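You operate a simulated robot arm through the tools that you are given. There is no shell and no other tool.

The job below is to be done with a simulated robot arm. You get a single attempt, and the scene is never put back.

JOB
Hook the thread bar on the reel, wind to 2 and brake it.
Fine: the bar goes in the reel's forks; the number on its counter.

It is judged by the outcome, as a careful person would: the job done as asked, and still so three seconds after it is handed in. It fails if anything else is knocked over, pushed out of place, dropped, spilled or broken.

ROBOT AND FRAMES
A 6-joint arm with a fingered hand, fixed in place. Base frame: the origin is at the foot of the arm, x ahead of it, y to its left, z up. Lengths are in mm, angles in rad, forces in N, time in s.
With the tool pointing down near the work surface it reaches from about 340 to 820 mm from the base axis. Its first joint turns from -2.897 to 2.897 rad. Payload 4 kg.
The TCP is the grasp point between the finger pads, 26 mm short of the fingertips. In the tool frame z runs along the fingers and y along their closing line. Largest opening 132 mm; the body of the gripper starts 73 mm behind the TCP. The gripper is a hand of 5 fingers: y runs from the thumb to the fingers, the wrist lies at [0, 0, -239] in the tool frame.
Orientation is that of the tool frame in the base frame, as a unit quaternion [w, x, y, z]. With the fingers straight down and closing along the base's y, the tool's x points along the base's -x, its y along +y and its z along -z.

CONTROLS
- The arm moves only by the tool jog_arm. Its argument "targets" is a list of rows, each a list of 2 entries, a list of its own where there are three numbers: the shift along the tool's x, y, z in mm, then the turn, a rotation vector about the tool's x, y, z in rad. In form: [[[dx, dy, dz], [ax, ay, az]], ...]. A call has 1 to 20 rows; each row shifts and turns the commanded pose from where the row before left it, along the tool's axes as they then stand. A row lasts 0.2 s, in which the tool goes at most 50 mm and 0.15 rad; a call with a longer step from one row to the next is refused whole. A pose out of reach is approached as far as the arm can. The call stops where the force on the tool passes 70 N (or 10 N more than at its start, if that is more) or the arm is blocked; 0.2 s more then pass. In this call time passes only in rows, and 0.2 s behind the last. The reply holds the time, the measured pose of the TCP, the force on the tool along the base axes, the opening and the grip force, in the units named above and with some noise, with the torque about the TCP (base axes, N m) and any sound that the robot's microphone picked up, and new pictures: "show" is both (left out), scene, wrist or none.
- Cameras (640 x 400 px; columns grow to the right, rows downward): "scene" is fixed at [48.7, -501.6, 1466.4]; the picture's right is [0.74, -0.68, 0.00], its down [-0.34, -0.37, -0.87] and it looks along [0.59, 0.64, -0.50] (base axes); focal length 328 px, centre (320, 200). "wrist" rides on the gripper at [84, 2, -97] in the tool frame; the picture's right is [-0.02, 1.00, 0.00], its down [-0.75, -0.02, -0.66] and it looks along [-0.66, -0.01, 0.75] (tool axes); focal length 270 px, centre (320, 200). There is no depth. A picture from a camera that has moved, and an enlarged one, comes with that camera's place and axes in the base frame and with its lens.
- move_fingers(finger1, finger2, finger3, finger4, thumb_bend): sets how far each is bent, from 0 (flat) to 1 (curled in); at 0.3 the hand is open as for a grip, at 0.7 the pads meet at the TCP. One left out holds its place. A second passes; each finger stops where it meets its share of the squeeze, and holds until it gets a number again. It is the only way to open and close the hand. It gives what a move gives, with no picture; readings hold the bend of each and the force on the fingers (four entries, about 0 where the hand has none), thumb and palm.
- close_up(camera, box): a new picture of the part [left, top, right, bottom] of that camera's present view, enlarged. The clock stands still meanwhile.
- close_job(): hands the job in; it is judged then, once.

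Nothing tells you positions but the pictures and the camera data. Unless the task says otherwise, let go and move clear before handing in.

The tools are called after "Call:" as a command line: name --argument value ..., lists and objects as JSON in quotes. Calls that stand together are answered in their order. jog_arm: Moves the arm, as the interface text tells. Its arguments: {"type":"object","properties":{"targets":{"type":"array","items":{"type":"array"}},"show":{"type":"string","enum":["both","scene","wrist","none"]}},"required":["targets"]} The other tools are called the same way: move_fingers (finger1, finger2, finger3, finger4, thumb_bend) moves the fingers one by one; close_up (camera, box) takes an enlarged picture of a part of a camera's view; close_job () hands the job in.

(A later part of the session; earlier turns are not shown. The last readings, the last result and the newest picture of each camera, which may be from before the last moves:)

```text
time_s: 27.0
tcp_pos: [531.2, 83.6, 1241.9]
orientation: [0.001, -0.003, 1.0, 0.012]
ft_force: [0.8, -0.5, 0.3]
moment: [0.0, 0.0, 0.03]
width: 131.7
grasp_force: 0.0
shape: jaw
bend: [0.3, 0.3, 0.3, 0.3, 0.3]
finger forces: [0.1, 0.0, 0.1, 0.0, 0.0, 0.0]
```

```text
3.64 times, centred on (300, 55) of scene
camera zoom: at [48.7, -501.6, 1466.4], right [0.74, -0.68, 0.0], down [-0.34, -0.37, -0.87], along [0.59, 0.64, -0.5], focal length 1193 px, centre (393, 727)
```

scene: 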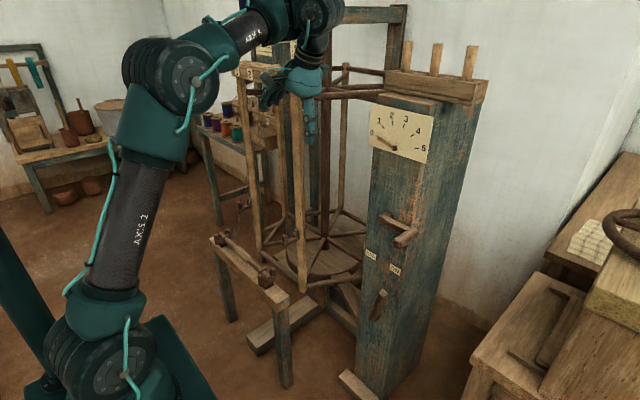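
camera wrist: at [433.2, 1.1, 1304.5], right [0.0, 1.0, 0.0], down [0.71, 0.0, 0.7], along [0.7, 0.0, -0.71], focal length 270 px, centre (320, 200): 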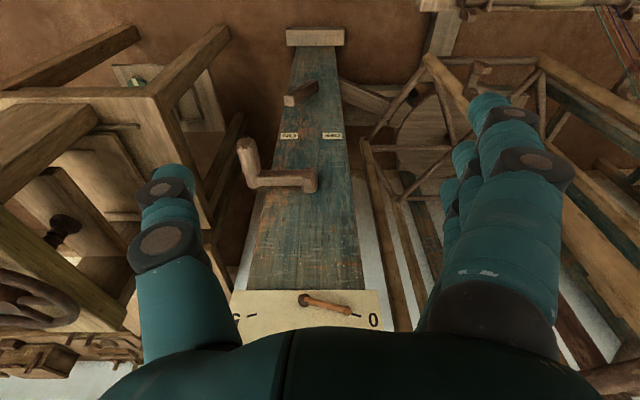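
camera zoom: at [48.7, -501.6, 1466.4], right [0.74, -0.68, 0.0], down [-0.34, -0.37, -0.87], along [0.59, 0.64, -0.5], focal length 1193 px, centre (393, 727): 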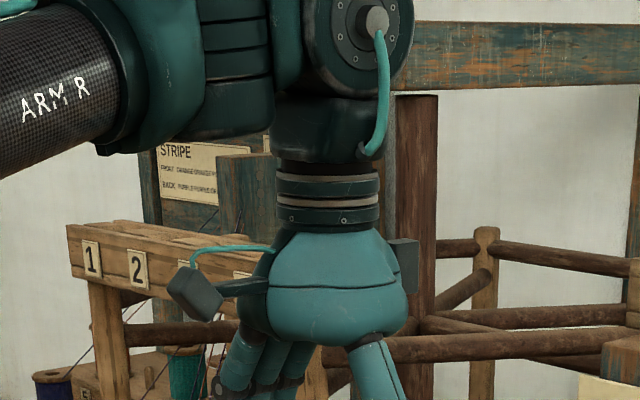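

The wrist is now in a visibly different configuration, with the second drum facing the camera. The earlier barrier looks like a wrist singularity rather than a stop, so I'll try descending from here.

Call:
jog_arm --targets '[[[0, 0, 15], [0, 0, 0]], [[0, 0, 15], [0, 0, 0]], [[0, 0, 15], [0, 0, 0]], [[0, 0, 15], [0, 0, 0]], [[0, 0, 15], [0, 0, 0]], [[0, 0, 15], [0, 0, 0]]]' --show "scene"

Call:
close_up --camera "scene" --box '[220, 0, 380, 110]'

```text
time_s: 28.4
tcp_pos: [545.3, 84.8, 1175.8]
orientation: [0.0, -0.003, 1.0, -0.003]
ft_force: [0.7, -0.9, -0.6]
moment: [0.03, -0.01, -0.03]
width: 131.7
grasp_force: 0.1
shape: jaw
bend: [0.3, 0.3, 0.3, 0.3, 0.3]
finger forces: [0.0, 0.0, 0.1, 0.1, 0.0, 0.0]
out of reach, approached as far as the arm can: row 4, 5, 6
```

scene: 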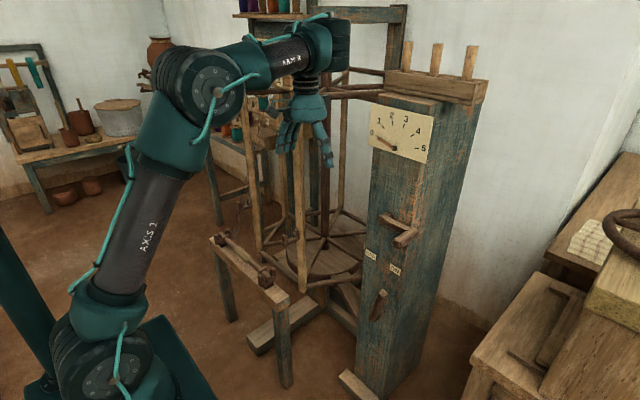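

```text
3.64 times, centred on (300, 55) of scene
camera zoom: at [48.7, -501.6, 1466.4], right [0.74, -0.68, 0.0], down [-0.34, -0.37, -0.87], along [0.59, 0.64, -0.5], focal length 1193 px, centre (393, 727)
```

zoom: 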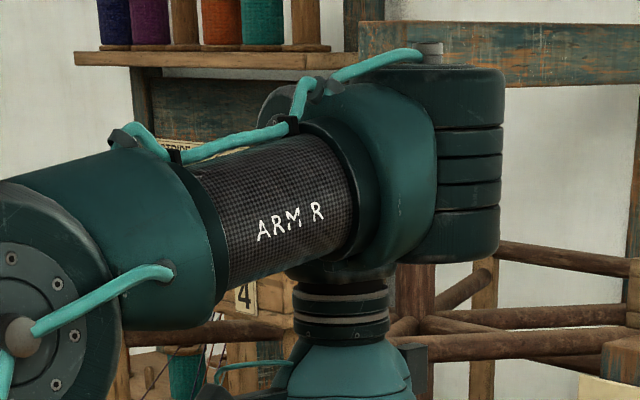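

The first wrist drum's axis is nearly vertical and parallel to the hand, so the wrist is near singular here and the drum swung round behind. I'll try creeping lower from this new state.

Call:
jog_arm --targets '[[[0, 0, 6], [0, 0, 0]], [[0, 0, 6], [0, 0, 0]], [[0, 0, 6], [0, 0, 0]], [[0, 0, 6], [0, 0, 0]], [[0, 0, 6], [0, 0, 0]], [[0, 0, 6], [0, 0, 0]], [[0, 0, 6], [0, 0, 0]], [[0, 0, 6], [0, 0, 0]]]' --show "none"

Call:
close_up --camera "scene" --box '[220, 20, 380, 130]'

```text
time_s: 30.2
tcp_pos: [567.5, 88.0, 1160.3]
orientation: [0.0, -0.004, 1.0, -0.002]
ft_force: [-0.8, -1.2, 0.1]
moment: [0.01, -0.02, -0.02]
width: 132.0
grasp_force: 0.1
shape: jaw
bend: [0.3, 0.3, 0.3, 0.3, 0.3]
finger forces: [0.1, 0.0, 0.0, 0.0, 0.0, 0.0]
out of reach, approached as far as the arm can: row 1, 2, 3, 4, 5, 6, 7, 8
```

```text
3.64 times, centred on (300, 75) of scene
camera zoom: at [48.7, -501.6, 1466.4], right [0.74, -0.68, 0.0], down [-0.34, -0.37, -0.87], along [0.59, 0.64, -0.5], focal length 1193 px, centre (393, 654)
```

zoom: 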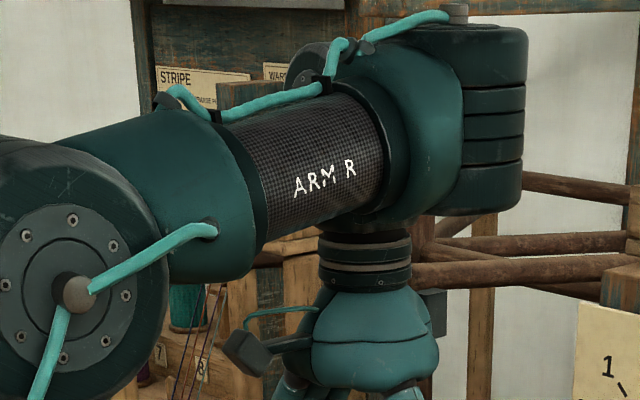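

The barrier looks like a singularity, with the hand parallel to the first wrist drum's axis. I'll go around it by leaning the hand about 0.35 rad towards +y and descending with that lean, keeping clear of the reel.

Call:
jog_arm --targets '[[[30, -20, -30], [0, 0, 0]], [[30, -20, -30], [0, 0, 0]], [[0, 0, 0], [-0.1, 0, 0]], [[0, 0, 0], [-0.1, 0, 0]], [[0, 0, 0], [-0.1, 0, 0]], [[0, 0, 0], [-0.1, 0, 0]]]' --show "none"

Call:
close_up --camera "scene" --box '[220, 0, 380, 110]'

Call:
jog_arm --targets '[[[0, -8, 20], [0, 0, 0]], [[0, -8, 20], [0, 0, 0]], [[0, -8, 20], [0, 0, 0]], [[0, -8, 20], [0, 0, 0]]]' --show "none"

Call:
close_up --camera "scene" --box '[220, 0, 380, 110]'

```text
time_s: 31.6
tcp_pos: [502.3, 45.8, 1191.9]
orientation: [0.016, -0.005, 0.986, 0.166]
ft_force: [-0.6, 0.8, -0.2]
moment: [0.0, 0.0, -0.02]
width: 131.9
grasp_force: 0.1
shape: jaw
bend: [0.3, 0.3, 0.3, 0.3, 0.3]
finger forces: [0.0, 0.0, 0.0, 0.0, 0.1, 0.0]
out of reach, approached as far as the arm can: row 3, 4, 5, 6
```

```text
3.64 times, centred on (300, 55) of scene
camera zoom: at [48.7, -501.6, 1466.4], right [0.74, -0.68, 0.0], down [-0.34, -0.37, -0.87], along [0.59, 0.64, -0.5], focal length 1193 px, centre (393, 727)
```

zoom: 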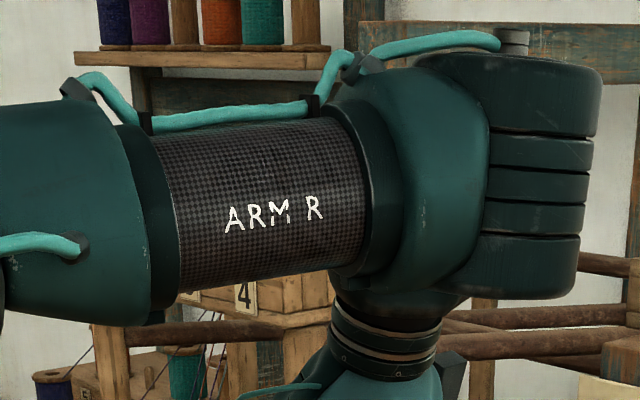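

```text
time_s: 32.6
tcp_pos: [504.5, 40.8, 1105.9]
orientation: [0.014, -0.005, 0.986, 0.166]
ft_force: [0.3, 0.4, -1.2]
moment: [0.01, -0.01, 0.01]
width: 131.7
grasp_force: 0.0
shape: jaw
bend: [0.3, 0.3, 0.3, 0.3, 0.3]
finger forces: [0.1, 0.0, 0.0, 0.0, 0.0, 0.0]
```

```text
3.64 times, centred on (300, 55) of scene
camera zoom: at [48.7, -501.6, 1466.4], right [0.74, -0.68, 0.0], down [-0.34, -0.37, -0.87], along [0.59, 0.64, -0.5], focal length 1193 px, centre (393, 727)
```

zoom: 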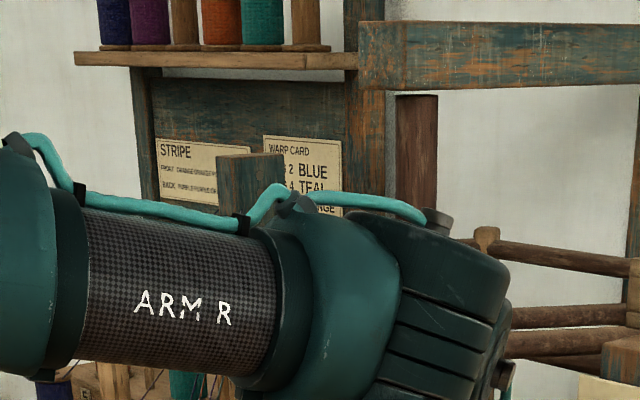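

That worked. The arm is now past the barrier, with the forearm sloping down and no reach warnings. I'll go lower with the lean and then bring the hand back to vertical.

Call:
jog_arm --targets '[[[0, -8, 20], [0, 0, 0]], [[0, -8, 20], [0, 0, 0]], [[0, -8, 20], [0, 0, 0]], [[0, -8, 20], [0, 0, 0]], [[0, -8, 20], [0, 0, 0]], [[0, -8, 20], [0, 0, 0]], [[0, 0, 0], [0.1, 0, 0]], [[0, 0, 0], [0.1, 0, 0]], [[0, 0, 0], [0.14, 0, 0]]]'

```text
time_s: 34.6
tcp_pos: [508.5, 33.9, 978.1]
orientation: [0.015, -0.002, 1.0, -0.005]
ft_force: [-0.1, -0.1, 0.2]
moment: [0.01, -0.02, 0.03]
width: 131.9
grasp_force: 0.0
shape: jaw
bend: [0.3, 0.3, 0.3, 0.3, 0.3]
finger forces: [0.0, 0.0, 0.0, 0.0, 0.2, 0.1]
camera wrist: at [421.2, 36.1, 1072.2], right [0.02, 1.0, -0.01], down [0.73, -0.01, 0.68], along [0.68, -0.02, -0.73], focal length 270 px, centre (320, 200)
```

scene: 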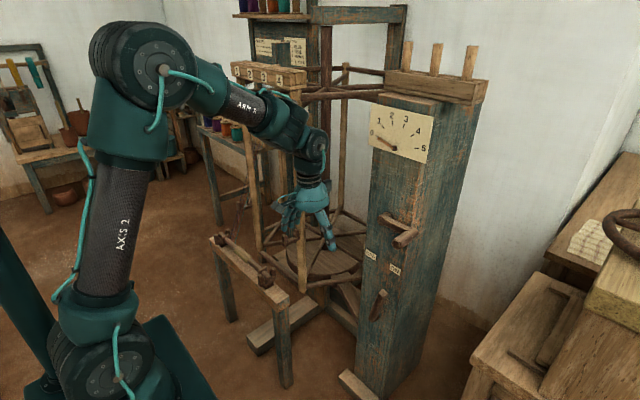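
wrist: 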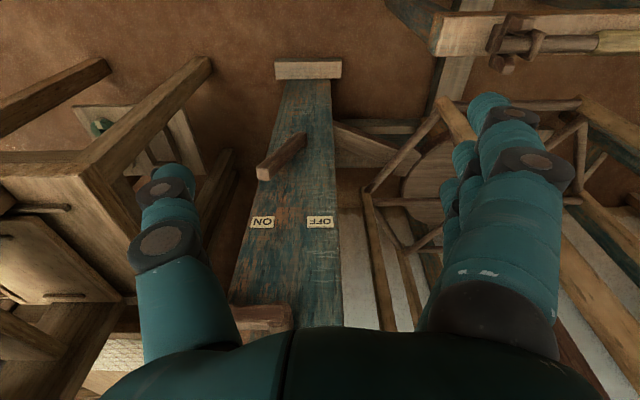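

The arm can now work lower with the hand vertical. I'll turn to close along x and move to a pose that looks down the bar.

Call:
jog_arm --targets '[[[0, 0, 0], [0, 0.03, -0.12]], [[0, 0, 0], [0, 0, -0.15]], [[0, 0, 0], [0, 0, -0.15]], [[0, 0, 0], [0, 0, -0.15]], [[0, 0, 0], [0, 0, -0.15]], [[0, 0, 0], [0, 0, -0.15]], [[0, 0, 0], [0, 0, -0.15]], [[0, 0, 0], [0, 0, -0.15]], [[0, 0, 0], [0, 0, -0.15]], [[0, 0, 0], [0, 0, -0.15]], [[0, 0, 0], [0, 0, -0.1]]]' --show "none"

Call:
jog_arm --targets '[[[-40, 0, 10], [0, 0, 0]], [[-40, 0, 10], [0, 0, 0]], [[-40, 0, 10], [0, 0, 0]], [[-40, 0, 10], [0, 0, 0]]]'

Call:
close_up --camera "wrist" --box '[200, 0, 440, 150]'

Call:
close_up --camera "wrist" --box '[200, 150, 440, 300]'

```text
time_s: 37.0
tcp_pos: [507.4, 57.5, 978.0]
orientation: [-0.001, -0.703, 0.711, 0.0]
ft_force: [0.8, 0.2, 0.7]
moment: [-0.03, 0.01, 0.05]
width: 131.9
grasp_force: 0.0
shape: jaw
bend: [0.3, 0.3, 0.3, 0.3, 0.3]
finger forces: [0.0, 0.0, 0.0, 0.1, 0.1, 0.0]
out of reach, approached as far as the arm can: row 11
```

```text
time_s: 38.0
tcp_pos: [507.2, 220.4, 937.4]
orientation: [0.003, 0.707, -0.707, 0.003]
ft_force: [-0.2, 1.1, 0.3]
moment: [-0.02, 0.01, 0.0]
width: 131.8
grasp_force: 0.0
shape: jaw
bend: [0.3, 0.3, 0.3, 0.3, 0.3]
finger forces: [0.0, 0.0, 0.0, 0.1, 0.1, 0.0]
camera wrist: at [504.9, 137.0, 1033.8], right [-1.0, 0.02, 0.0], down [0.01, 0.76, 0.65], along [0.01, 0.65, -0.76], focal length 270 px, centre (320, 200)
```

scene: 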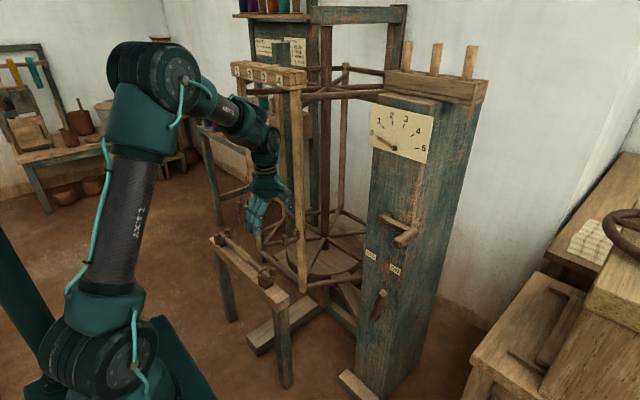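
wrist: 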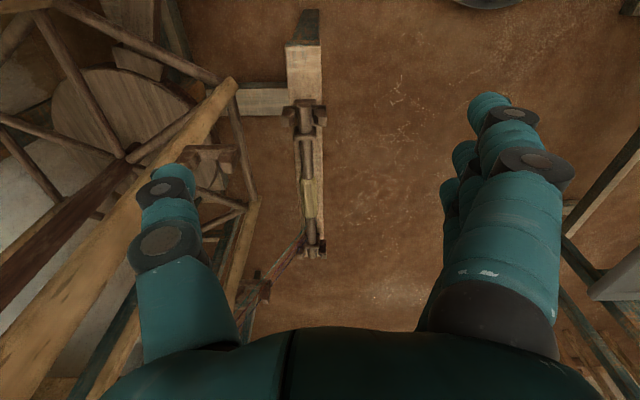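

```text
2.67 times, centred on (320, 75) of wrist
camera zoom: at [504.9, 137.0, 1033.8], right [-1.0, 0.02, 0.0], down [0.01, 0.76, 0.65], along [0.01, 0.65, -0.76], focal length 721 px, centre (320, 533)
```

zoom: 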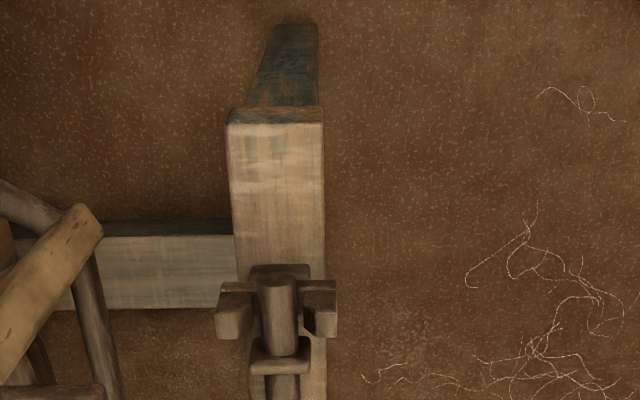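

```text
2.67 times, centred on (320, 225) of wrist
camera zoom: at [504.9, 137.0, 1033.8], right [-1.0, 0.02, 0.0], down [0.01, 0.76, 0.65], along [0.01, 0.65, -0.76], focal length 721 px, centre (320, 133)
```

zoom: 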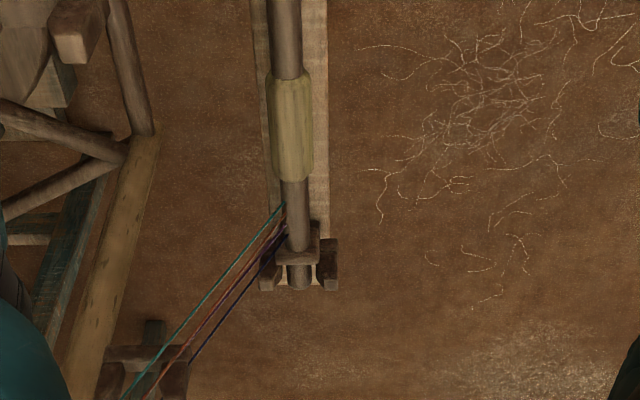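

From this view and the scene view I put the bar at about x 532, z 610, with its sleeve centred near y 492. I'll enlarge the forks from here.

Call:
close_up --camera "wrist" --box '[150, 100, 310, 200]'

Call:
close_up --camera "wrist" --box '[190, 220, 350, 320]'

Call:
close_up --camera "scene" --box '[270, 200, 350, 270]'

Call:
close_up --camera "scene" --box '[210, 180, 290, 250]'

Call:
close_up --camera "scene" --box '[200, 220, 290, 300]'

```text
4.00 times, centred on (230, 150) of wrist
camera zoom: at [504.9, 137.0, 1033.8], right [-1.0, 0.02, 0.0], down [0.01, 0.76, 0.65], along [0.01, 0.65, -0.76], focal length 1081 px, centre (680, 400)
```

zoom: 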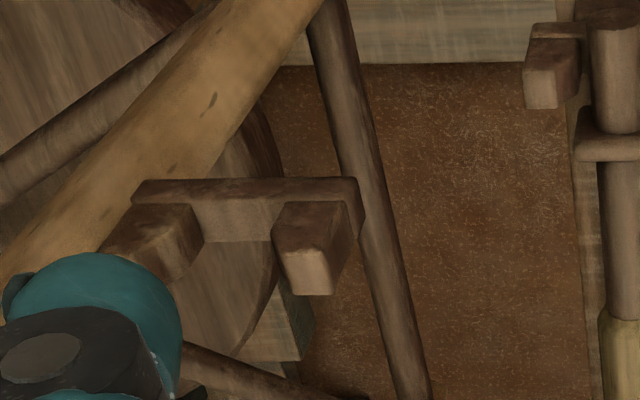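

```text
4.00 times, centred on (270, 270) of wrist
camera zoom: at [504.9, 137.0, 1033.8], right [-1.0, 0.02, 0.0], down [0.01, 0.76, 0.65], along [0.01, 0.65, -0.76], focal length 1081 px, centre (520, -80)
```

zoom: 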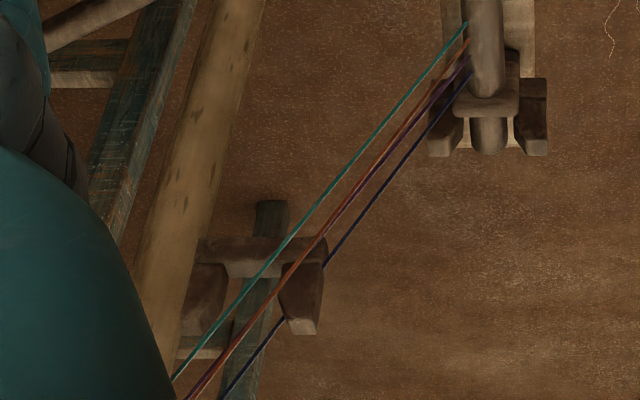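

```text
5.71 times, centred on (310, 235) of scene
camera zoom: at [48.7, -501.6, 1466.4], right [0.74, -0.68, 0.0], down [-0.34, -0.37, -0.87], along [0.59, 0.64, -0.5], focal length 1874 px, centre (377, 0)
```

zoom: 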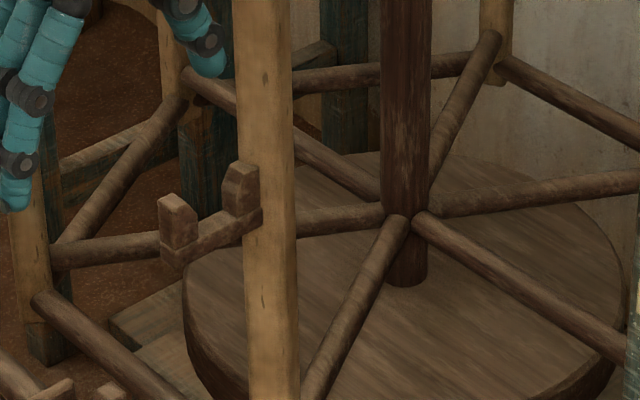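

```text
5.71 times, centred on (250, 215) of scene
camera zoom: at [48.7, -501.6, 1466.4], right [0.74, -0.68, 0.0], down [-0.34, -0.37, -0.87], along [0.59, 0.64, -0.5], focal length 1874 px, centre (720, 114)
```

zoom: 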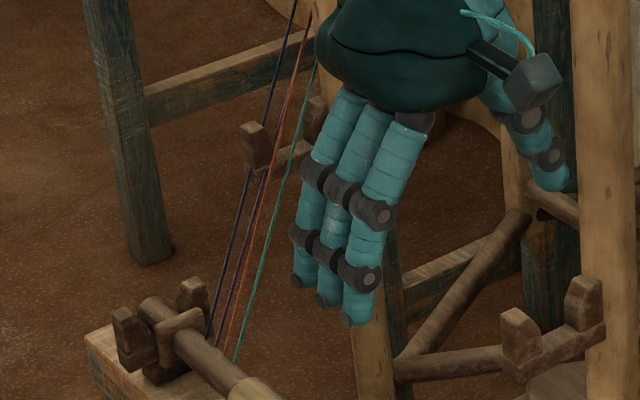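

```text
5.00 times, centred on (245, 260) of scene
camera zoom: at [48.7, -501.6, 1466.4], right [0.74, -0.68, 0.0], down [-0.34, -0.37, -0.87], along [0.59, 0.64, -0.5], focal length 1640 px, centre (695, -100)
```

zoom: 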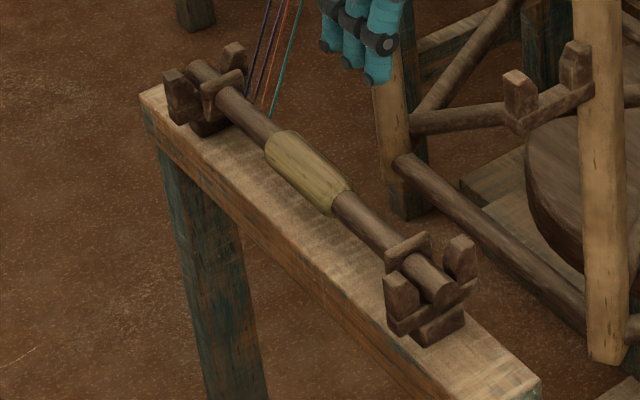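

The fork prongs top out near z 740 with the slot centred around x 651, at y about 329 and 675. The cradle prongs top out near z 607. I'll move over the bar's sleeve next, still well above it, and check alignment.

Call:
jog_arm --targets '[[[-39, -3.6, 15], [0, 0, 0]], [[-39, -3.6, 15], [0, 0, 0]], [[-39, -3.6, 15], [0, 0, 0]], [[-39, -3.6, 15], [0, 0, 0]], [[-39, -3.6, 15], [0, 0, 0]], [[-39, -3.6, 20], [0, 0, 0]], [[-35, -3.6, 20], [0, 0, 0]]]'

Call:
close_up --camera "wrist" --box '[200, 80, 440, 330]'

```text
time_s: 39.6
tcp_pos: [531.7, 487.0, 821.4]
orientation: [0.004, 0.708, -0.706, 0.003]
ft_force: [0.3, 0.0, 1.2]
moment: [-0.01, 0.02, -0.01]
width: 131.7
grasp_force: 0.1
shape: jaw
bend: [0.3, 0.3, 0.3, 0.3, 0.3]
finger forces: [0.1, 0.0, 0.0, 0.0, 0.0, 0.0]
camera wrist: at [529.7, 403.6, 918.5], right [-1.0, 0.02, 0.0], down [0.01, 0.76, 0.65], along [0.01, 0.65, -0.76], focal length 270 px, centre (320, 200)
```

scene: 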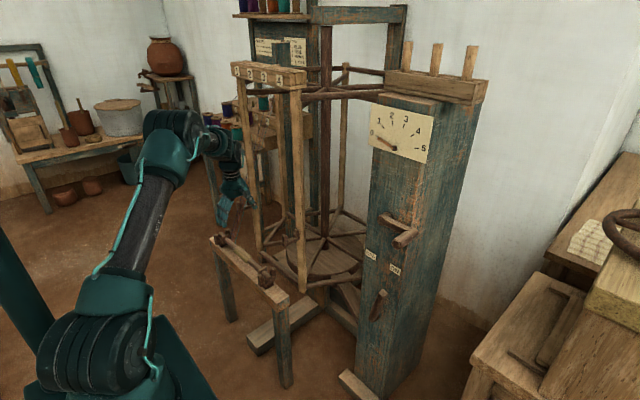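
wrist: 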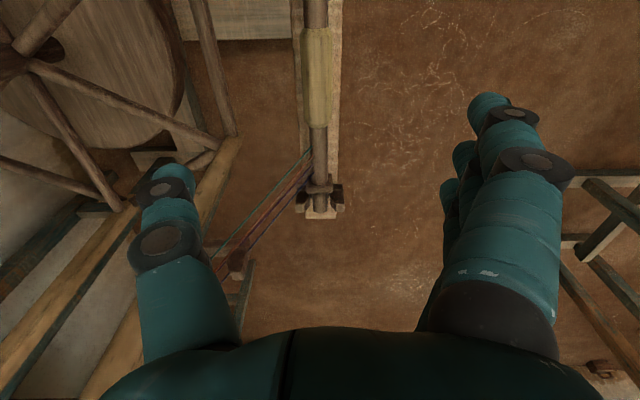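

```text
1.60 times, centred on (320, 205) of wrist
camera zoom: at [529.7, 403.6, 918.5], right [-1.0, 0.02, 0.0], down [0.01, 0.76, 0.65], along [0.01, 0.65, -0.76], focal length 432 px, centre (320, 192)
```

zoom: 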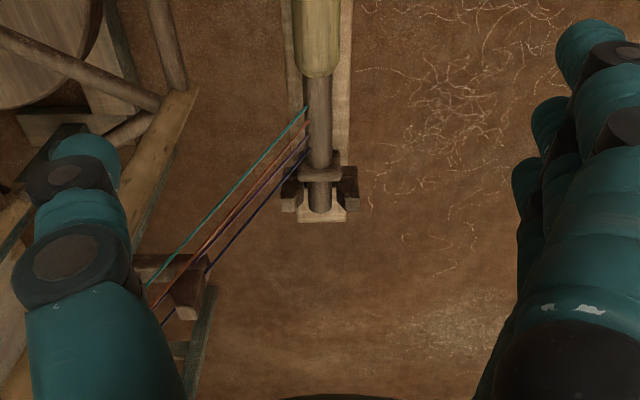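

The sleeve spans about y 448 to 549, with its axis near x 533, z 600. I'll go down to 40 mm above it and check.

Call:
jog_arm --targets '[[[-5, -1, 36], [0, 0, 0]], [[-6, 0, 36], [0, 0, 0]], [[0, 0, 36], [0, 0, 0]], [[0, 0, 36], [0, 0, 0]], [[0, 0, 36], [0, 0, 0]]]'

Call:
close_up --camera "wrist" --box '[160, 80, 480, 330]'

Call:
close_up --camera "scene" --box '[190, 190, 310, 290]'

```text
time_s: 40.8
tcp_pos: [532.1, 495.9, 639.4]
orientation: [0.003, 0.708, -0.706, 0.004]
ft_force: [-0.2, 0.5, -0.1]
moment: [-0.04, 0.0, 0.0]
width: 132.0
grasp_force: 0.1
shape: jaw
bend: [0.3, 0.3, 0.3, 0.3, 0.3]
finger forces: [0.0, 0.0, 0.0, 0.1, 0.1, 0.0]
camera wrist: at [530.0, 412.6, 736.5], right [-1.0, 0.02, 0.0], down [0.01, 0.76, 0.65], along [0.01, 0.65, -0.76], focal length 270 px, centre (320, 200)
```

scene: 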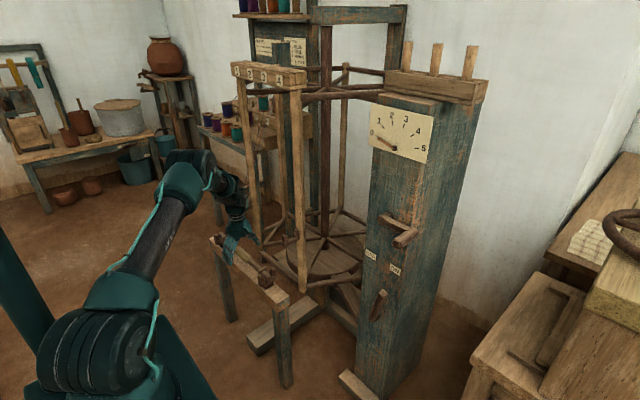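
wrist: 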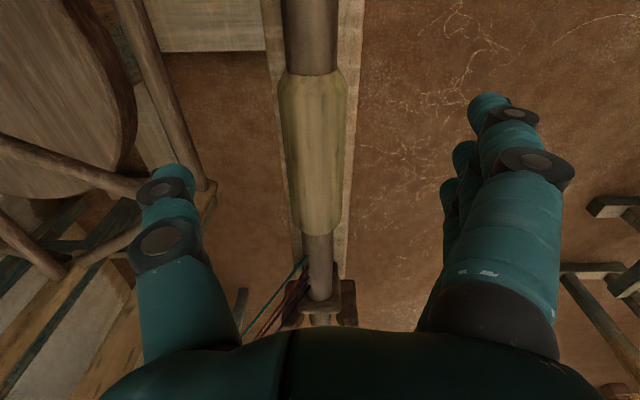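

```text
1.60 times, centred on (320, 205) of wrist
camera zoom: at [530.0, 412.6, 736.5], right [-1.0, 0.02, 0.0], down [0.01, 0.76, 0.65], along [0.01, 0.65, -0.76], focal length 432 px, centre (320, 192)
```

zoom: 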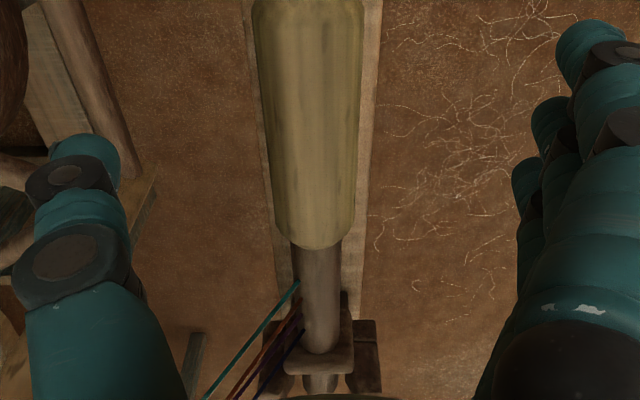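

```text
4.00 times, centred on (250, 240) of scene
camera zoom: at [48.7, -501.6, 1466.4], right [0.74, -0.68, 0.0], down [-0.34, -0.37, -0.87], along [0.59, 0.64, -0.5], focal length 1312 px, centre (600, 40)
```

zoom: 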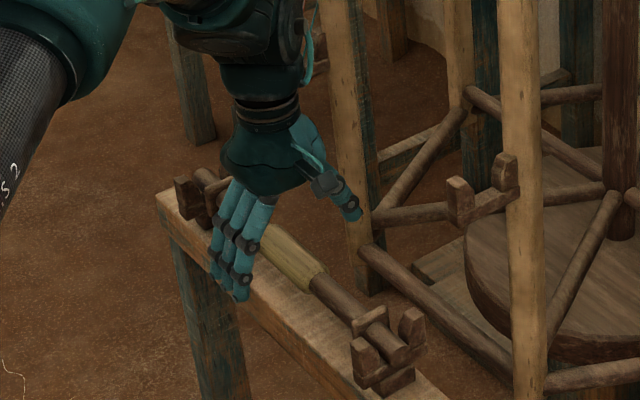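

The sleeve is centred between the thumb and fingers, so I'll lower the last 37 mm to put it at the grasp point.

Call:
jog_arm --targets '[[[0, -1.5, 13], [0, 0, 0]], [[-1, 0, 12], [0, 0, 0]], [[-1, 0, 12], [0, 0, 0]]]'

Call:
close_up --camera "scene" --box '[210, 210, 290, 290]'

```text
time_s: 41.6
tcp_pos: [533.6, 498.2, 601.6]
orientation: [0.003, 0.708, -0.706, 0.003]
ft_force: [0.2, -0.3, -0.5]
moment: [0.01, -0.01, 0.03]
width: 131.7
grasp_force: 0.1
shape: jaw
bend: [0.3, 0.3, 0.3, 0.3, 0.3]
finger forces: [0.1, 0.0, 0.0, 0.0, 0.0, 0.0]
camera wrist: at [531.4, 415.0, 699.7], right [-1.0, 0.02, 0.0], down [0.01, 0.76, 0.65], along [0.01, 0.65, -0.76], focal length 270 px, centre (320, 200)
```

scene: 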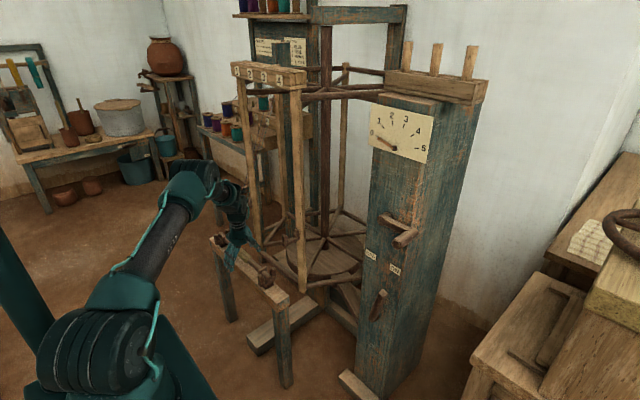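
wrist: 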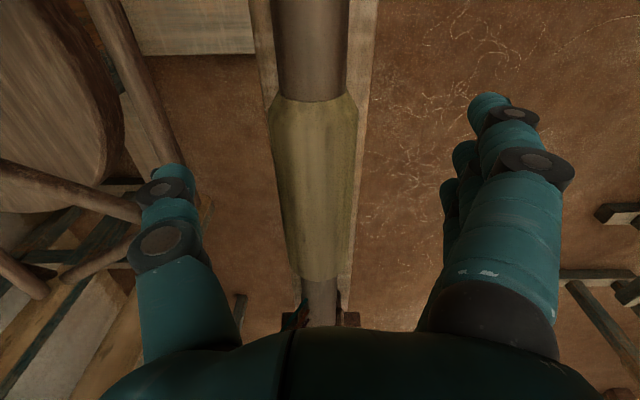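

```text
5.00 times, centred on (250, 250) of scene
camera zoom: at [48.7, -501.6, 1466.4], right [0.74, -0.68, 0.0], down [-0.34, -0.37, -0.87], along [0.59, 0.64, -0.5], focal length 1640 px, centre (670, -50)
```

zoom: 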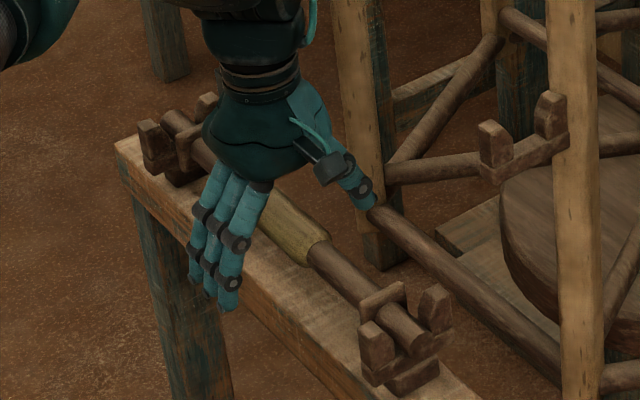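

The sleeve sits at the grasp point between the thumb and fingers. I'll nudge 2 mm to centre it and close the hand.

Call:
jog_arm --targets '[[[0, -2, 2], [0, 0, 0]]]' --show "none"

Call:
move_fingers --finger1 0.5 --finger2 0.5 --finger3 0.5 --finger4 0.5 --thumb_bend 0.5

```text
time_s: 42.0
tcp_pos: [534.8, 497.2, 601.2]
orientation: [0.003, 0.707, -0.707, 0.003]
ft_force: [-0.6, -0.1, 0.8]
moment: [-0.02, -0.01, -0.01]
width: 131.8
grasp_force: 0.0
shape: jaw
bend: [0.3, 0.3, 0.3, 0.3, 0.3]
finger forces: [0.0, 0.0, 0.1, 0.0, 0.0, 0.0]
```

```text
time_s: 43.0
tcp_pos: [534.6, 498.2, 600.4]
orientation: [0.003, 0.708, -0.706, 0.003]
ft_force: [0.5, 0.8, -0.6]
moment: [-0.01, -0.04, -0.02]
width: 76.4
grasp_force: 0.1
shape: fingers
bend: [0.5, 0.5, 0.5, 0.5, 0.5]
finger forces: [0.1, 0.0, 0.1, 0.0, 0.0, 0.0]
```

No contact yet at half bend, with a 76 mm opening. I'll close further onto the sleeve.

Call:
move_fingers --finger1 0.75 --finger2 0.75 --finger3 0.75 --finger4 0.75 --thumb_bend 0.75

Call:
close_up --camera "wrist" --box '[160, 50, 480, 350]'

Call:
close_up --camera "scene" --box '[210, 210, 290, 290]'

```text
time_s: 44.0
tcp_pos: [535.3, 498.6, 600.2]
orientation: [0.003, 0.708, -0.706, 0.003]
ft_force: [-0.6, 0.2, -3.1]
moment: [0.01, 0.03, 0.06]
width: 26.3
grasp_force: 16.6
shape: fingers
bend: [0.73, 0.73, 0.73, 0.73, 0.7]
finger forces: [4.1, 4.2, 4.1, 4.1, 17.1, 0.0]
```

```text
1.33 times, centred on (320, 200) of wrist
camera zoom: at [533.3, 414.4, 697.8], right [-1.0, 0.02, 0.0], down [0.01, 0.76, 0.65], along [0.01, 0.65, -0.76], focal length 360 px, centre (320, 200)
```

zoom: 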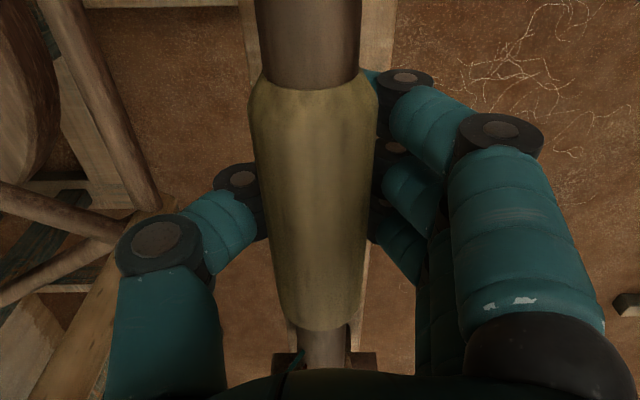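

```text
5.00 times, centred on (250, 250) of scene
camera zoom: at [48.7, -501.6, 1466.4], right [0.74, -0.68, 0.0], down [-0.34, -0.37, -0.87], along [0.59, 0.64, -0.5], focal length 1640 px, centre (670, -50)
```

zoom: 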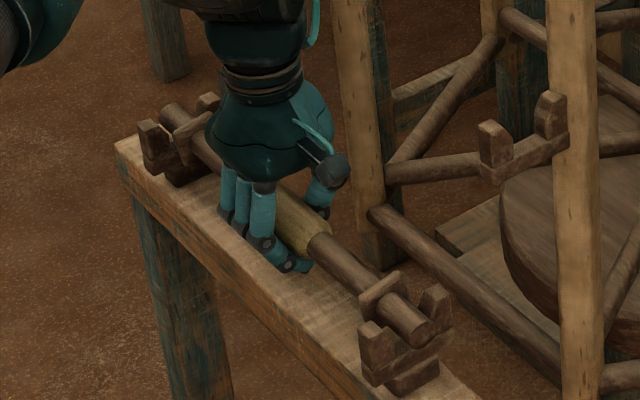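

All five digits hold the sleeve with about 17 N. I'll lift the bar straight up above the height of the fork prongs, first by a little to check the grip.

Call:
jog_arm --targets '[[[0, 0, -10], [0, 0, 0]], [[0, 0, -10], [0, 0, 0]], [[0, 0, -10], [0, 0, 0]]]'

Call:
close_up --camera "scene" --box '[200, 200, 300, 290]'

```text
time_s: 44.8
tcp_pos: [534.7, 497.6, 629.5]
orientation: [0.003, 0.708, -0.706, 0.003]
ft_force: [0.3, 0.2, -3.1]
moment: [-0.02, 0.03, 0.01]
width: 26.2
grasp_force: 16.7
shape: fingers
bend: [0.73, 0.73, 0.73, 0.73, 0.7]
finger forces: [4.1, 4.1, 4.2, 4.1, 17.0, 0.1]
camera wrist: at [532.5, 414.7, 727.7], right [-1.0, 0.02, 0.0], down [0.01, 0.76, 0.65], along [0.01, 0.65, -0.76], focal length 270 px, centre (320, 200)
```

scene: 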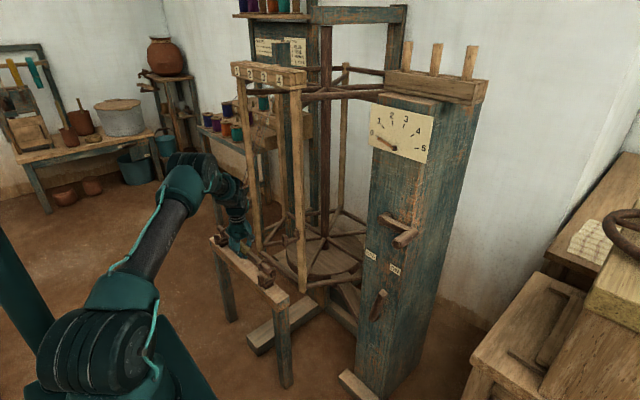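
wrist: 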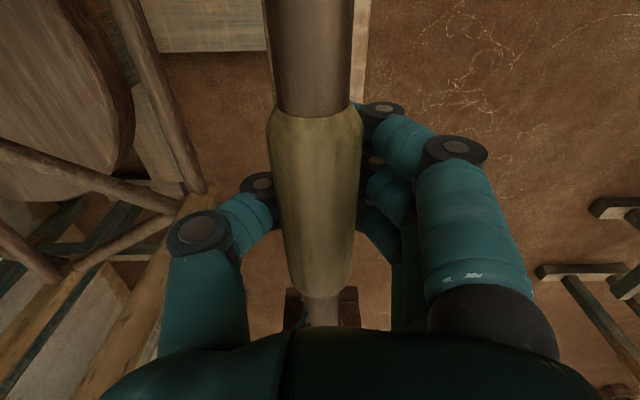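

```text
4.44 times, centred on (250, 245) of scene
camera zoom: at [48.7, -501.6, 1466.4], right [0.74, -0.68, 0.0], down [-0.34, -0.37, -0.87], along [0.59, 0.64, -0.5], focal length 1458 px, centre (631, 0)
```

zoom: 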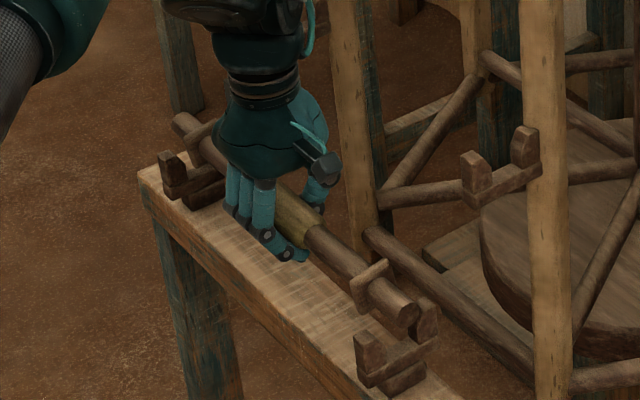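

The bar lifted cleanly and stays level. I'll raise it to about z 795, above the fork prongs.

Call:
jog_arm --targets '[[[0, 0, -20], [0, 0, 0]], [[0, 0, -20], [0, 0, 0]], [[0, 0, -20], [0, 0, 0]], [[0, 0, -20], [0, 0, 0]], [[0, 0, -20], [0, 0, 0]], [[0, 0, -20], [0, 0, 0]], [[0, 0, -20], [0, 0, 0]], [[0, 0, -20], [0, 0, 0]]]'

Call:
close_up --camera "scene" --box '[200, 160, 320, 260]'

Call:
close_up --camera "wrist" --box '[100, 200, 340, 340]'

```text
time_s: 46.6
tcp_pos: [534.9, 499.4, 788.9]
orientation: [0.003, 0.708, -0.706, 0.003]
ft_force: [-0.1, 0.3, -2.7]
moment: [0.01, -0.02, 0.01]
width: 26.5
grasp_force: 16.8
shape: fingers
bend: [0.73, 0.73, 0.73, 0.73, 0.7]
finger forces: [4.1, 4.0, 4.0, 4.1, 17.0, 0.0]
camera wrist: at [533.1, 416.0, 886.9], right [-1.0, 0.02, 0.0], down [0.01, 0.76, 0.65], along [0.01, 0.65, -0.76], focal length 270 px, centre (320, 200)
```

scene: 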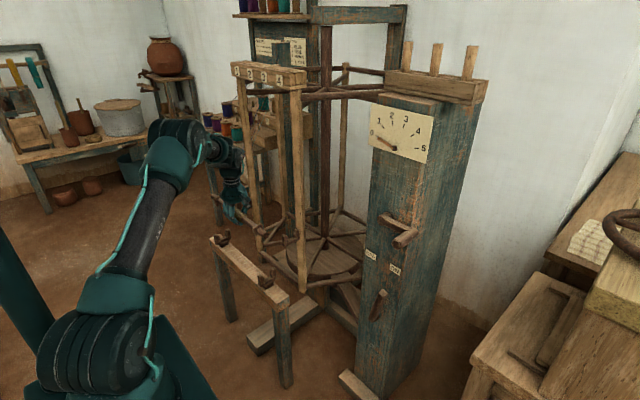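
wrist: 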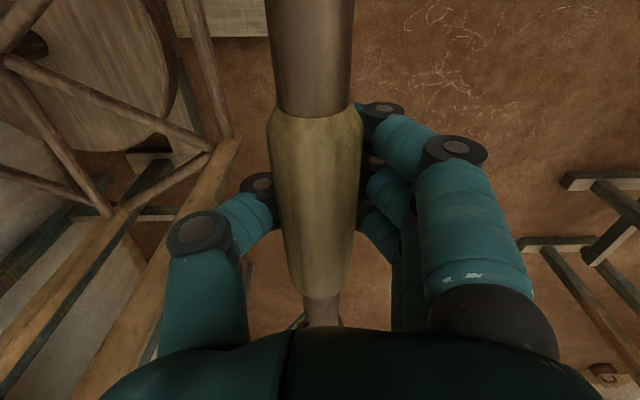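

```text
4.00 times, centred on (260, 210) of scene
camera zoom: at [48.7, -501.6, 1466.4], right [0.74, -0.68, 0.0], down [-0.34, -0.37, -0.87], along [0.59, 0.64, -0.5], focal length 1312 px, centre (560, 160)
```

zoom: 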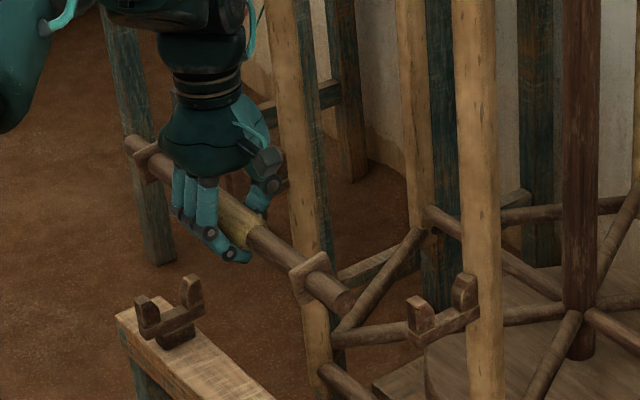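

```text
2.67 times, centred on (220, 270) of wrist
camera zoom: at [533.1, 416.0, 886.9], right [-1.0, 0.02, 0.0], down [0.01, 0.76, 0.65], along [0.01, 0.65, -0.76], focal length 721 px, centre (587, 13)
```

zoom: 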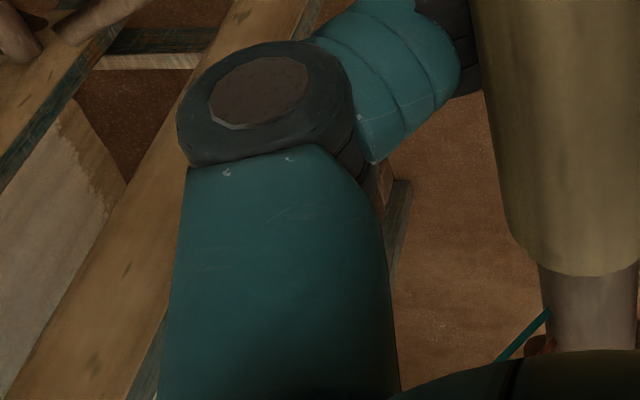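

The bar is level above the rail and clear of everything. The forks are farther out, so I'll tilt the hand outward about the bar by 0.45 rad. The bar is round, so this doesn't matter to it.

Call:
jog_arm --targets '[[[0, 0, 0], [0.09, 0, 0]], [[0, 0, 0], [0.09, 0, 0]], [[0, 0, 0], [0.09, 0, 0]], [[0, 0, 0], [0.09, 0, 0]], [[0, 0, 0], [0.09, 0, 0]]]'

Call:
close_up --camera "scene" --box '[200, 160, 320, 260]'

```text
time_s: 47.8
tcp_pos: [535.1, 499.7, 791.0]
orientation: [-0.156, 0.691, -0.687, 0.16]
ft_force: [0.1, 0.4, -3.1]
moment: [0.02, 0.04, -0.02]
width: 26.2
grasp_force: 16.2
shape: fingers
bend: [0.73, 0.73, 0.73, 0.73, 0.71]
finger forces: [4.0, 4.0, 3.9, 4.1, 16.1, 0.0]
camera wrist: at [491.8, 415.6, 877.3], right [-0.9, 0.01, -0.44], down [-0.28, 0.76, 0.59], along [0.34, 0.65, -0.68], focal length 270 px, centre (320, 200)
```

scene: 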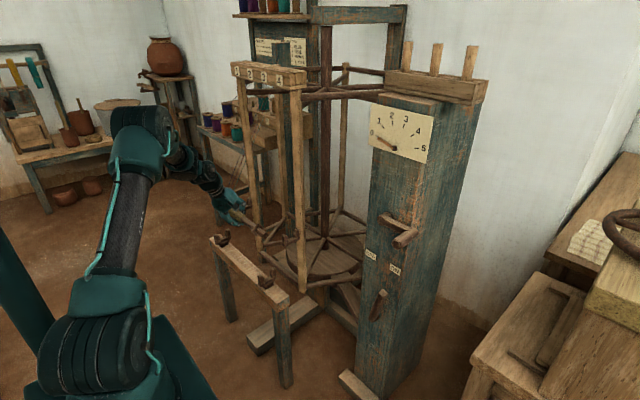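
wrist: 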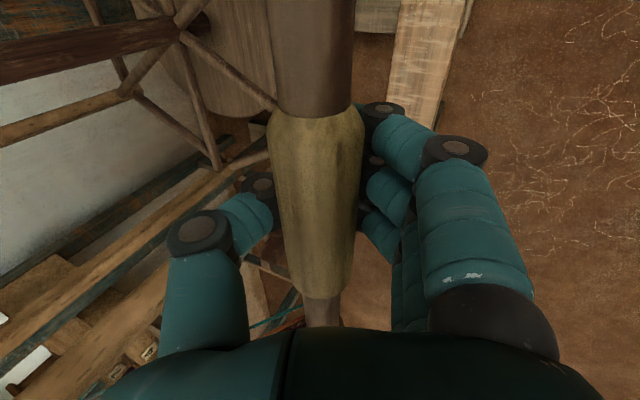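

```text
4.00 times, centred on (260, 210) of scene
camera zoom: at [48.7, -501.6, 1466.4], right [0.74, -0.68, 0.0], down [-0.34, -0.37, -0.87], along [0.59, 0.64, -0.5], focal length 1312 px, centre (560, 160)
```

zoom: 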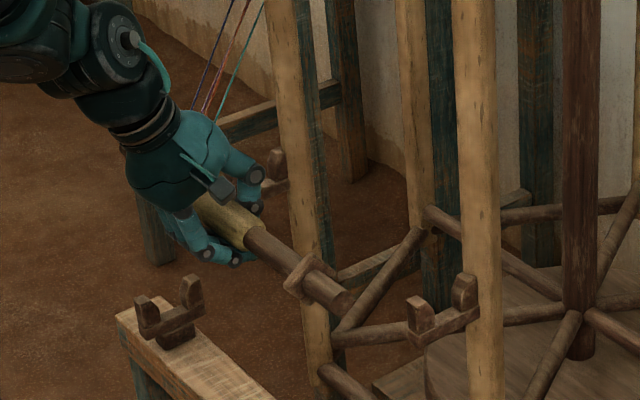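

The tilt held and the bar is still level. I'll carry it towards the forks at this height, stopping about 15 mm short of them in x to check.

Call:
jog_arm --targets '[[[-1, -18, 8.7], [0, 0, 0]], [[-1, -18, 8.7], [0, 0, 0]], [[-1, -18, 8.7], [0, 0, 0]], [[0, -18, 8.7], [0, 0, 0]], [[0, -18, 8.7], [0, 0, 0]]]'

Call:
close_up --camera "scene" --box '[220, 170, 320, 260]'

Call:
close_up --camera "wrist" --box '[180, 220, 380, 345]'

```text
time_s: 49.0
tcp_pos: [636.6, 501.9, 791.0]
orientation: [-0.154, 0.691, -0.687, 0.16]
ft_force: [-0.1, -0.1, -2.8]
moment: [-0.01, -0.01, 0.01]
width: 25.7
grasp_force: 15.6
shape: fingers
bend: [0.73, 0.73, 0.73, 0.73, 0.71]
finger forces: [3.9, 3.8, 4.0, 4.0, 16.0, 0.1]
camera wrist: at [592.6, 419.2, 877.7], right [-0.9, 0.01, -0.43], down [-0.27, 0.76, 0.59], along [0.34, 0.65, -0.68], focal length 270 px, centre (320, 200)
```

scene: 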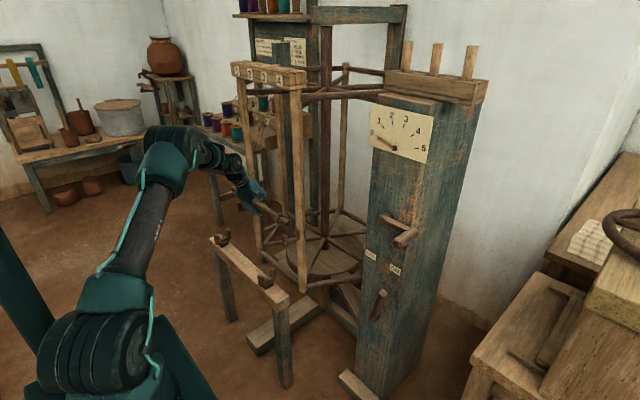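
wrist: 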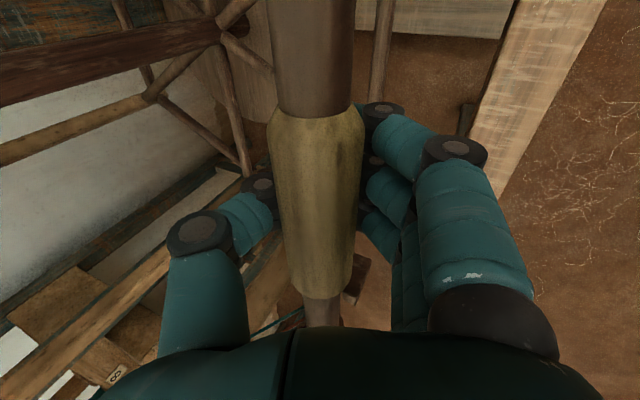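

```text
4.44 times, centred on (270, 215) of scene
camera zoom: at [48.7, -501.6, 1466.4], right [0.74, -0.68, 0.0], down [-0.34, -0.37, -0.87], along [0.59, 0.64, -0.5], focal length 1458 px, centre (542, 133)
```

zoom: 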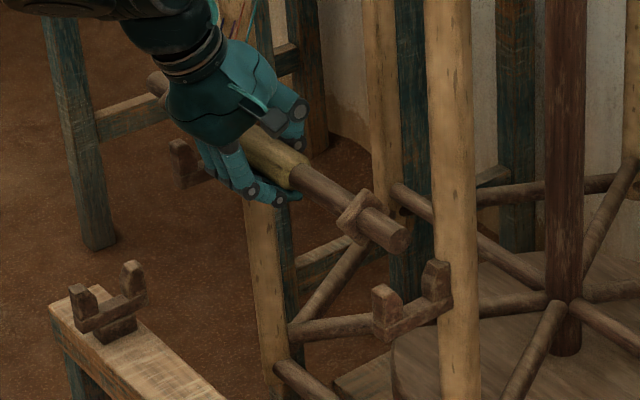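

```text
3.20 times, centred on (280, 282) of wrist
camera zoom: at [592.6, 419.2, 877.7], right [-0.9, 0.01, -0.43], down [-0.27, 0.76, 0.59], along [0.34, 0.65, -0.68], focal length 865 px, centre (448, -64)
```

zoom: 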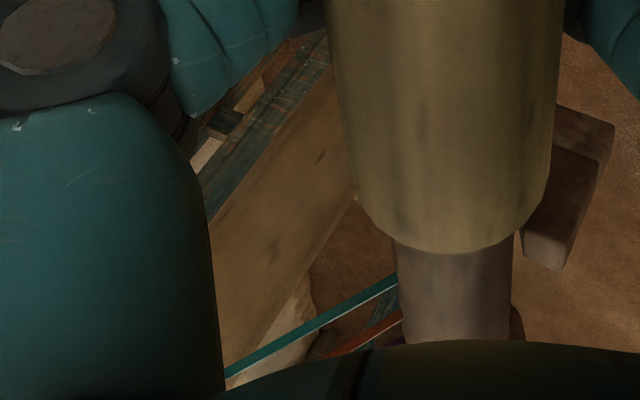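

The bar is now just short of the forks. I estimate the slot centre at x≈657, y≈499, with the prong tops at about TCP z 730. I'll centre over the slots and lower to just above the prongs.

Call:
jog_arm --targets '[[[1.5, -9.2, 4.4], [0, 0, 0]], [[1.5, -9.2, 4.4], [0, 0, 0]], [[0, 6.5, 13.5], [0, 0, 0]], [[0, 6.5, 13.5], [0, 0, 0]], [[0, 6.5, 13.5], [0, 0, 0]]]'

Call:
close_up --camera "scene" --box '[250, 190, 330, 260]'

Call:
close_up --camera "wrist" --box '[240, 240, 400, 345]'

```text
time_s: 50.2
tcp_pos: [654.5, 499.0, 745.2]
orientation: [-0.156, 0.691, -0.687, 0.16]
ft_force: [0.3, 0.0, -2.4]
moment: [-0.01, -0.03, 0.01]
width: 26.0
grasp_force: 16.0
shape: fingers
bend: [0.73, 0.73, 0.73, 0.73, 0.71]
finger forces: [3.8, 4.0, 4.1, 4.0, 15.9, 0.0]
camera wrist: at [612.1, 415.8, 832.3], right [-0.9, 0.01, -0.43], down [-0.27, 0.76, 0.59], along [0.34, 0.65, -0.68], focal length 270 px, centre (320, 200)
```

scene: 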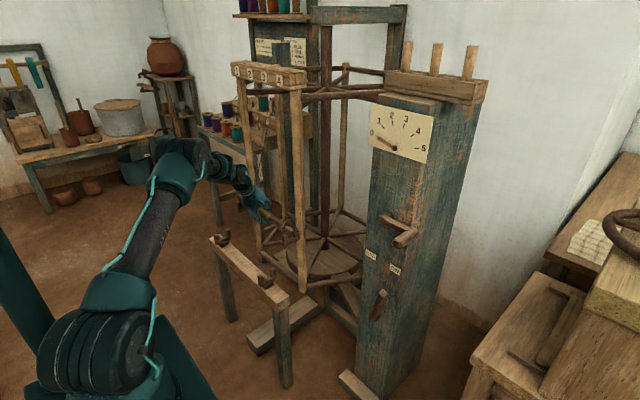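
wrist: 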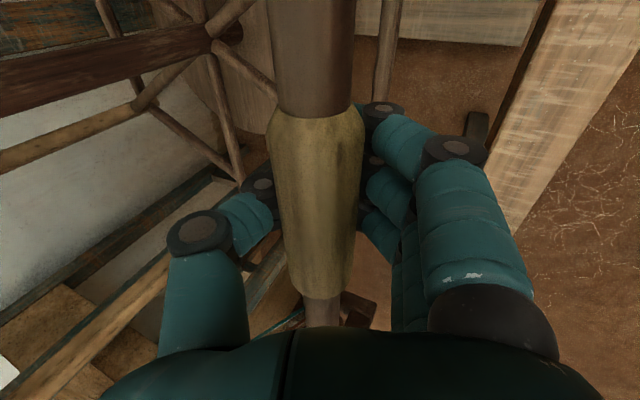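

```text
5.71 times, centred on (290, 225) of scene
camera zoom: at [48.7, -501.6, 1466.4], right [0.74, -0.68, 0.0], down [-0.34, -0.37, -0.87], along [0.59, 0.64, -0.5], focal length 1874 px, centre (491, 57)
```

zoom: 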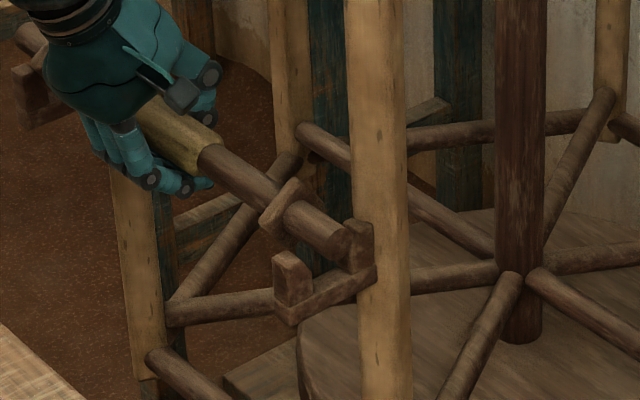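

```text
3.81 times, centred on (320, 292) of wrist
camera zoom: at [612.1, 415.8, 832.3], right [-0.9, 0.01, -0.43], down [-0.27, 0.76, 0.59], along [0.34, 0.65, -0.68], focal length 1030 px, centre (320, -152)
```

zoom: 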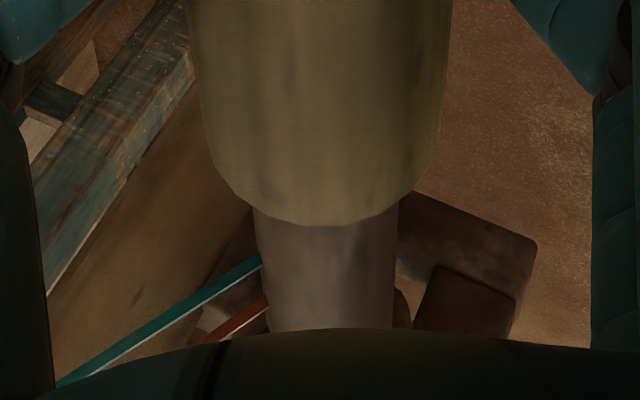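

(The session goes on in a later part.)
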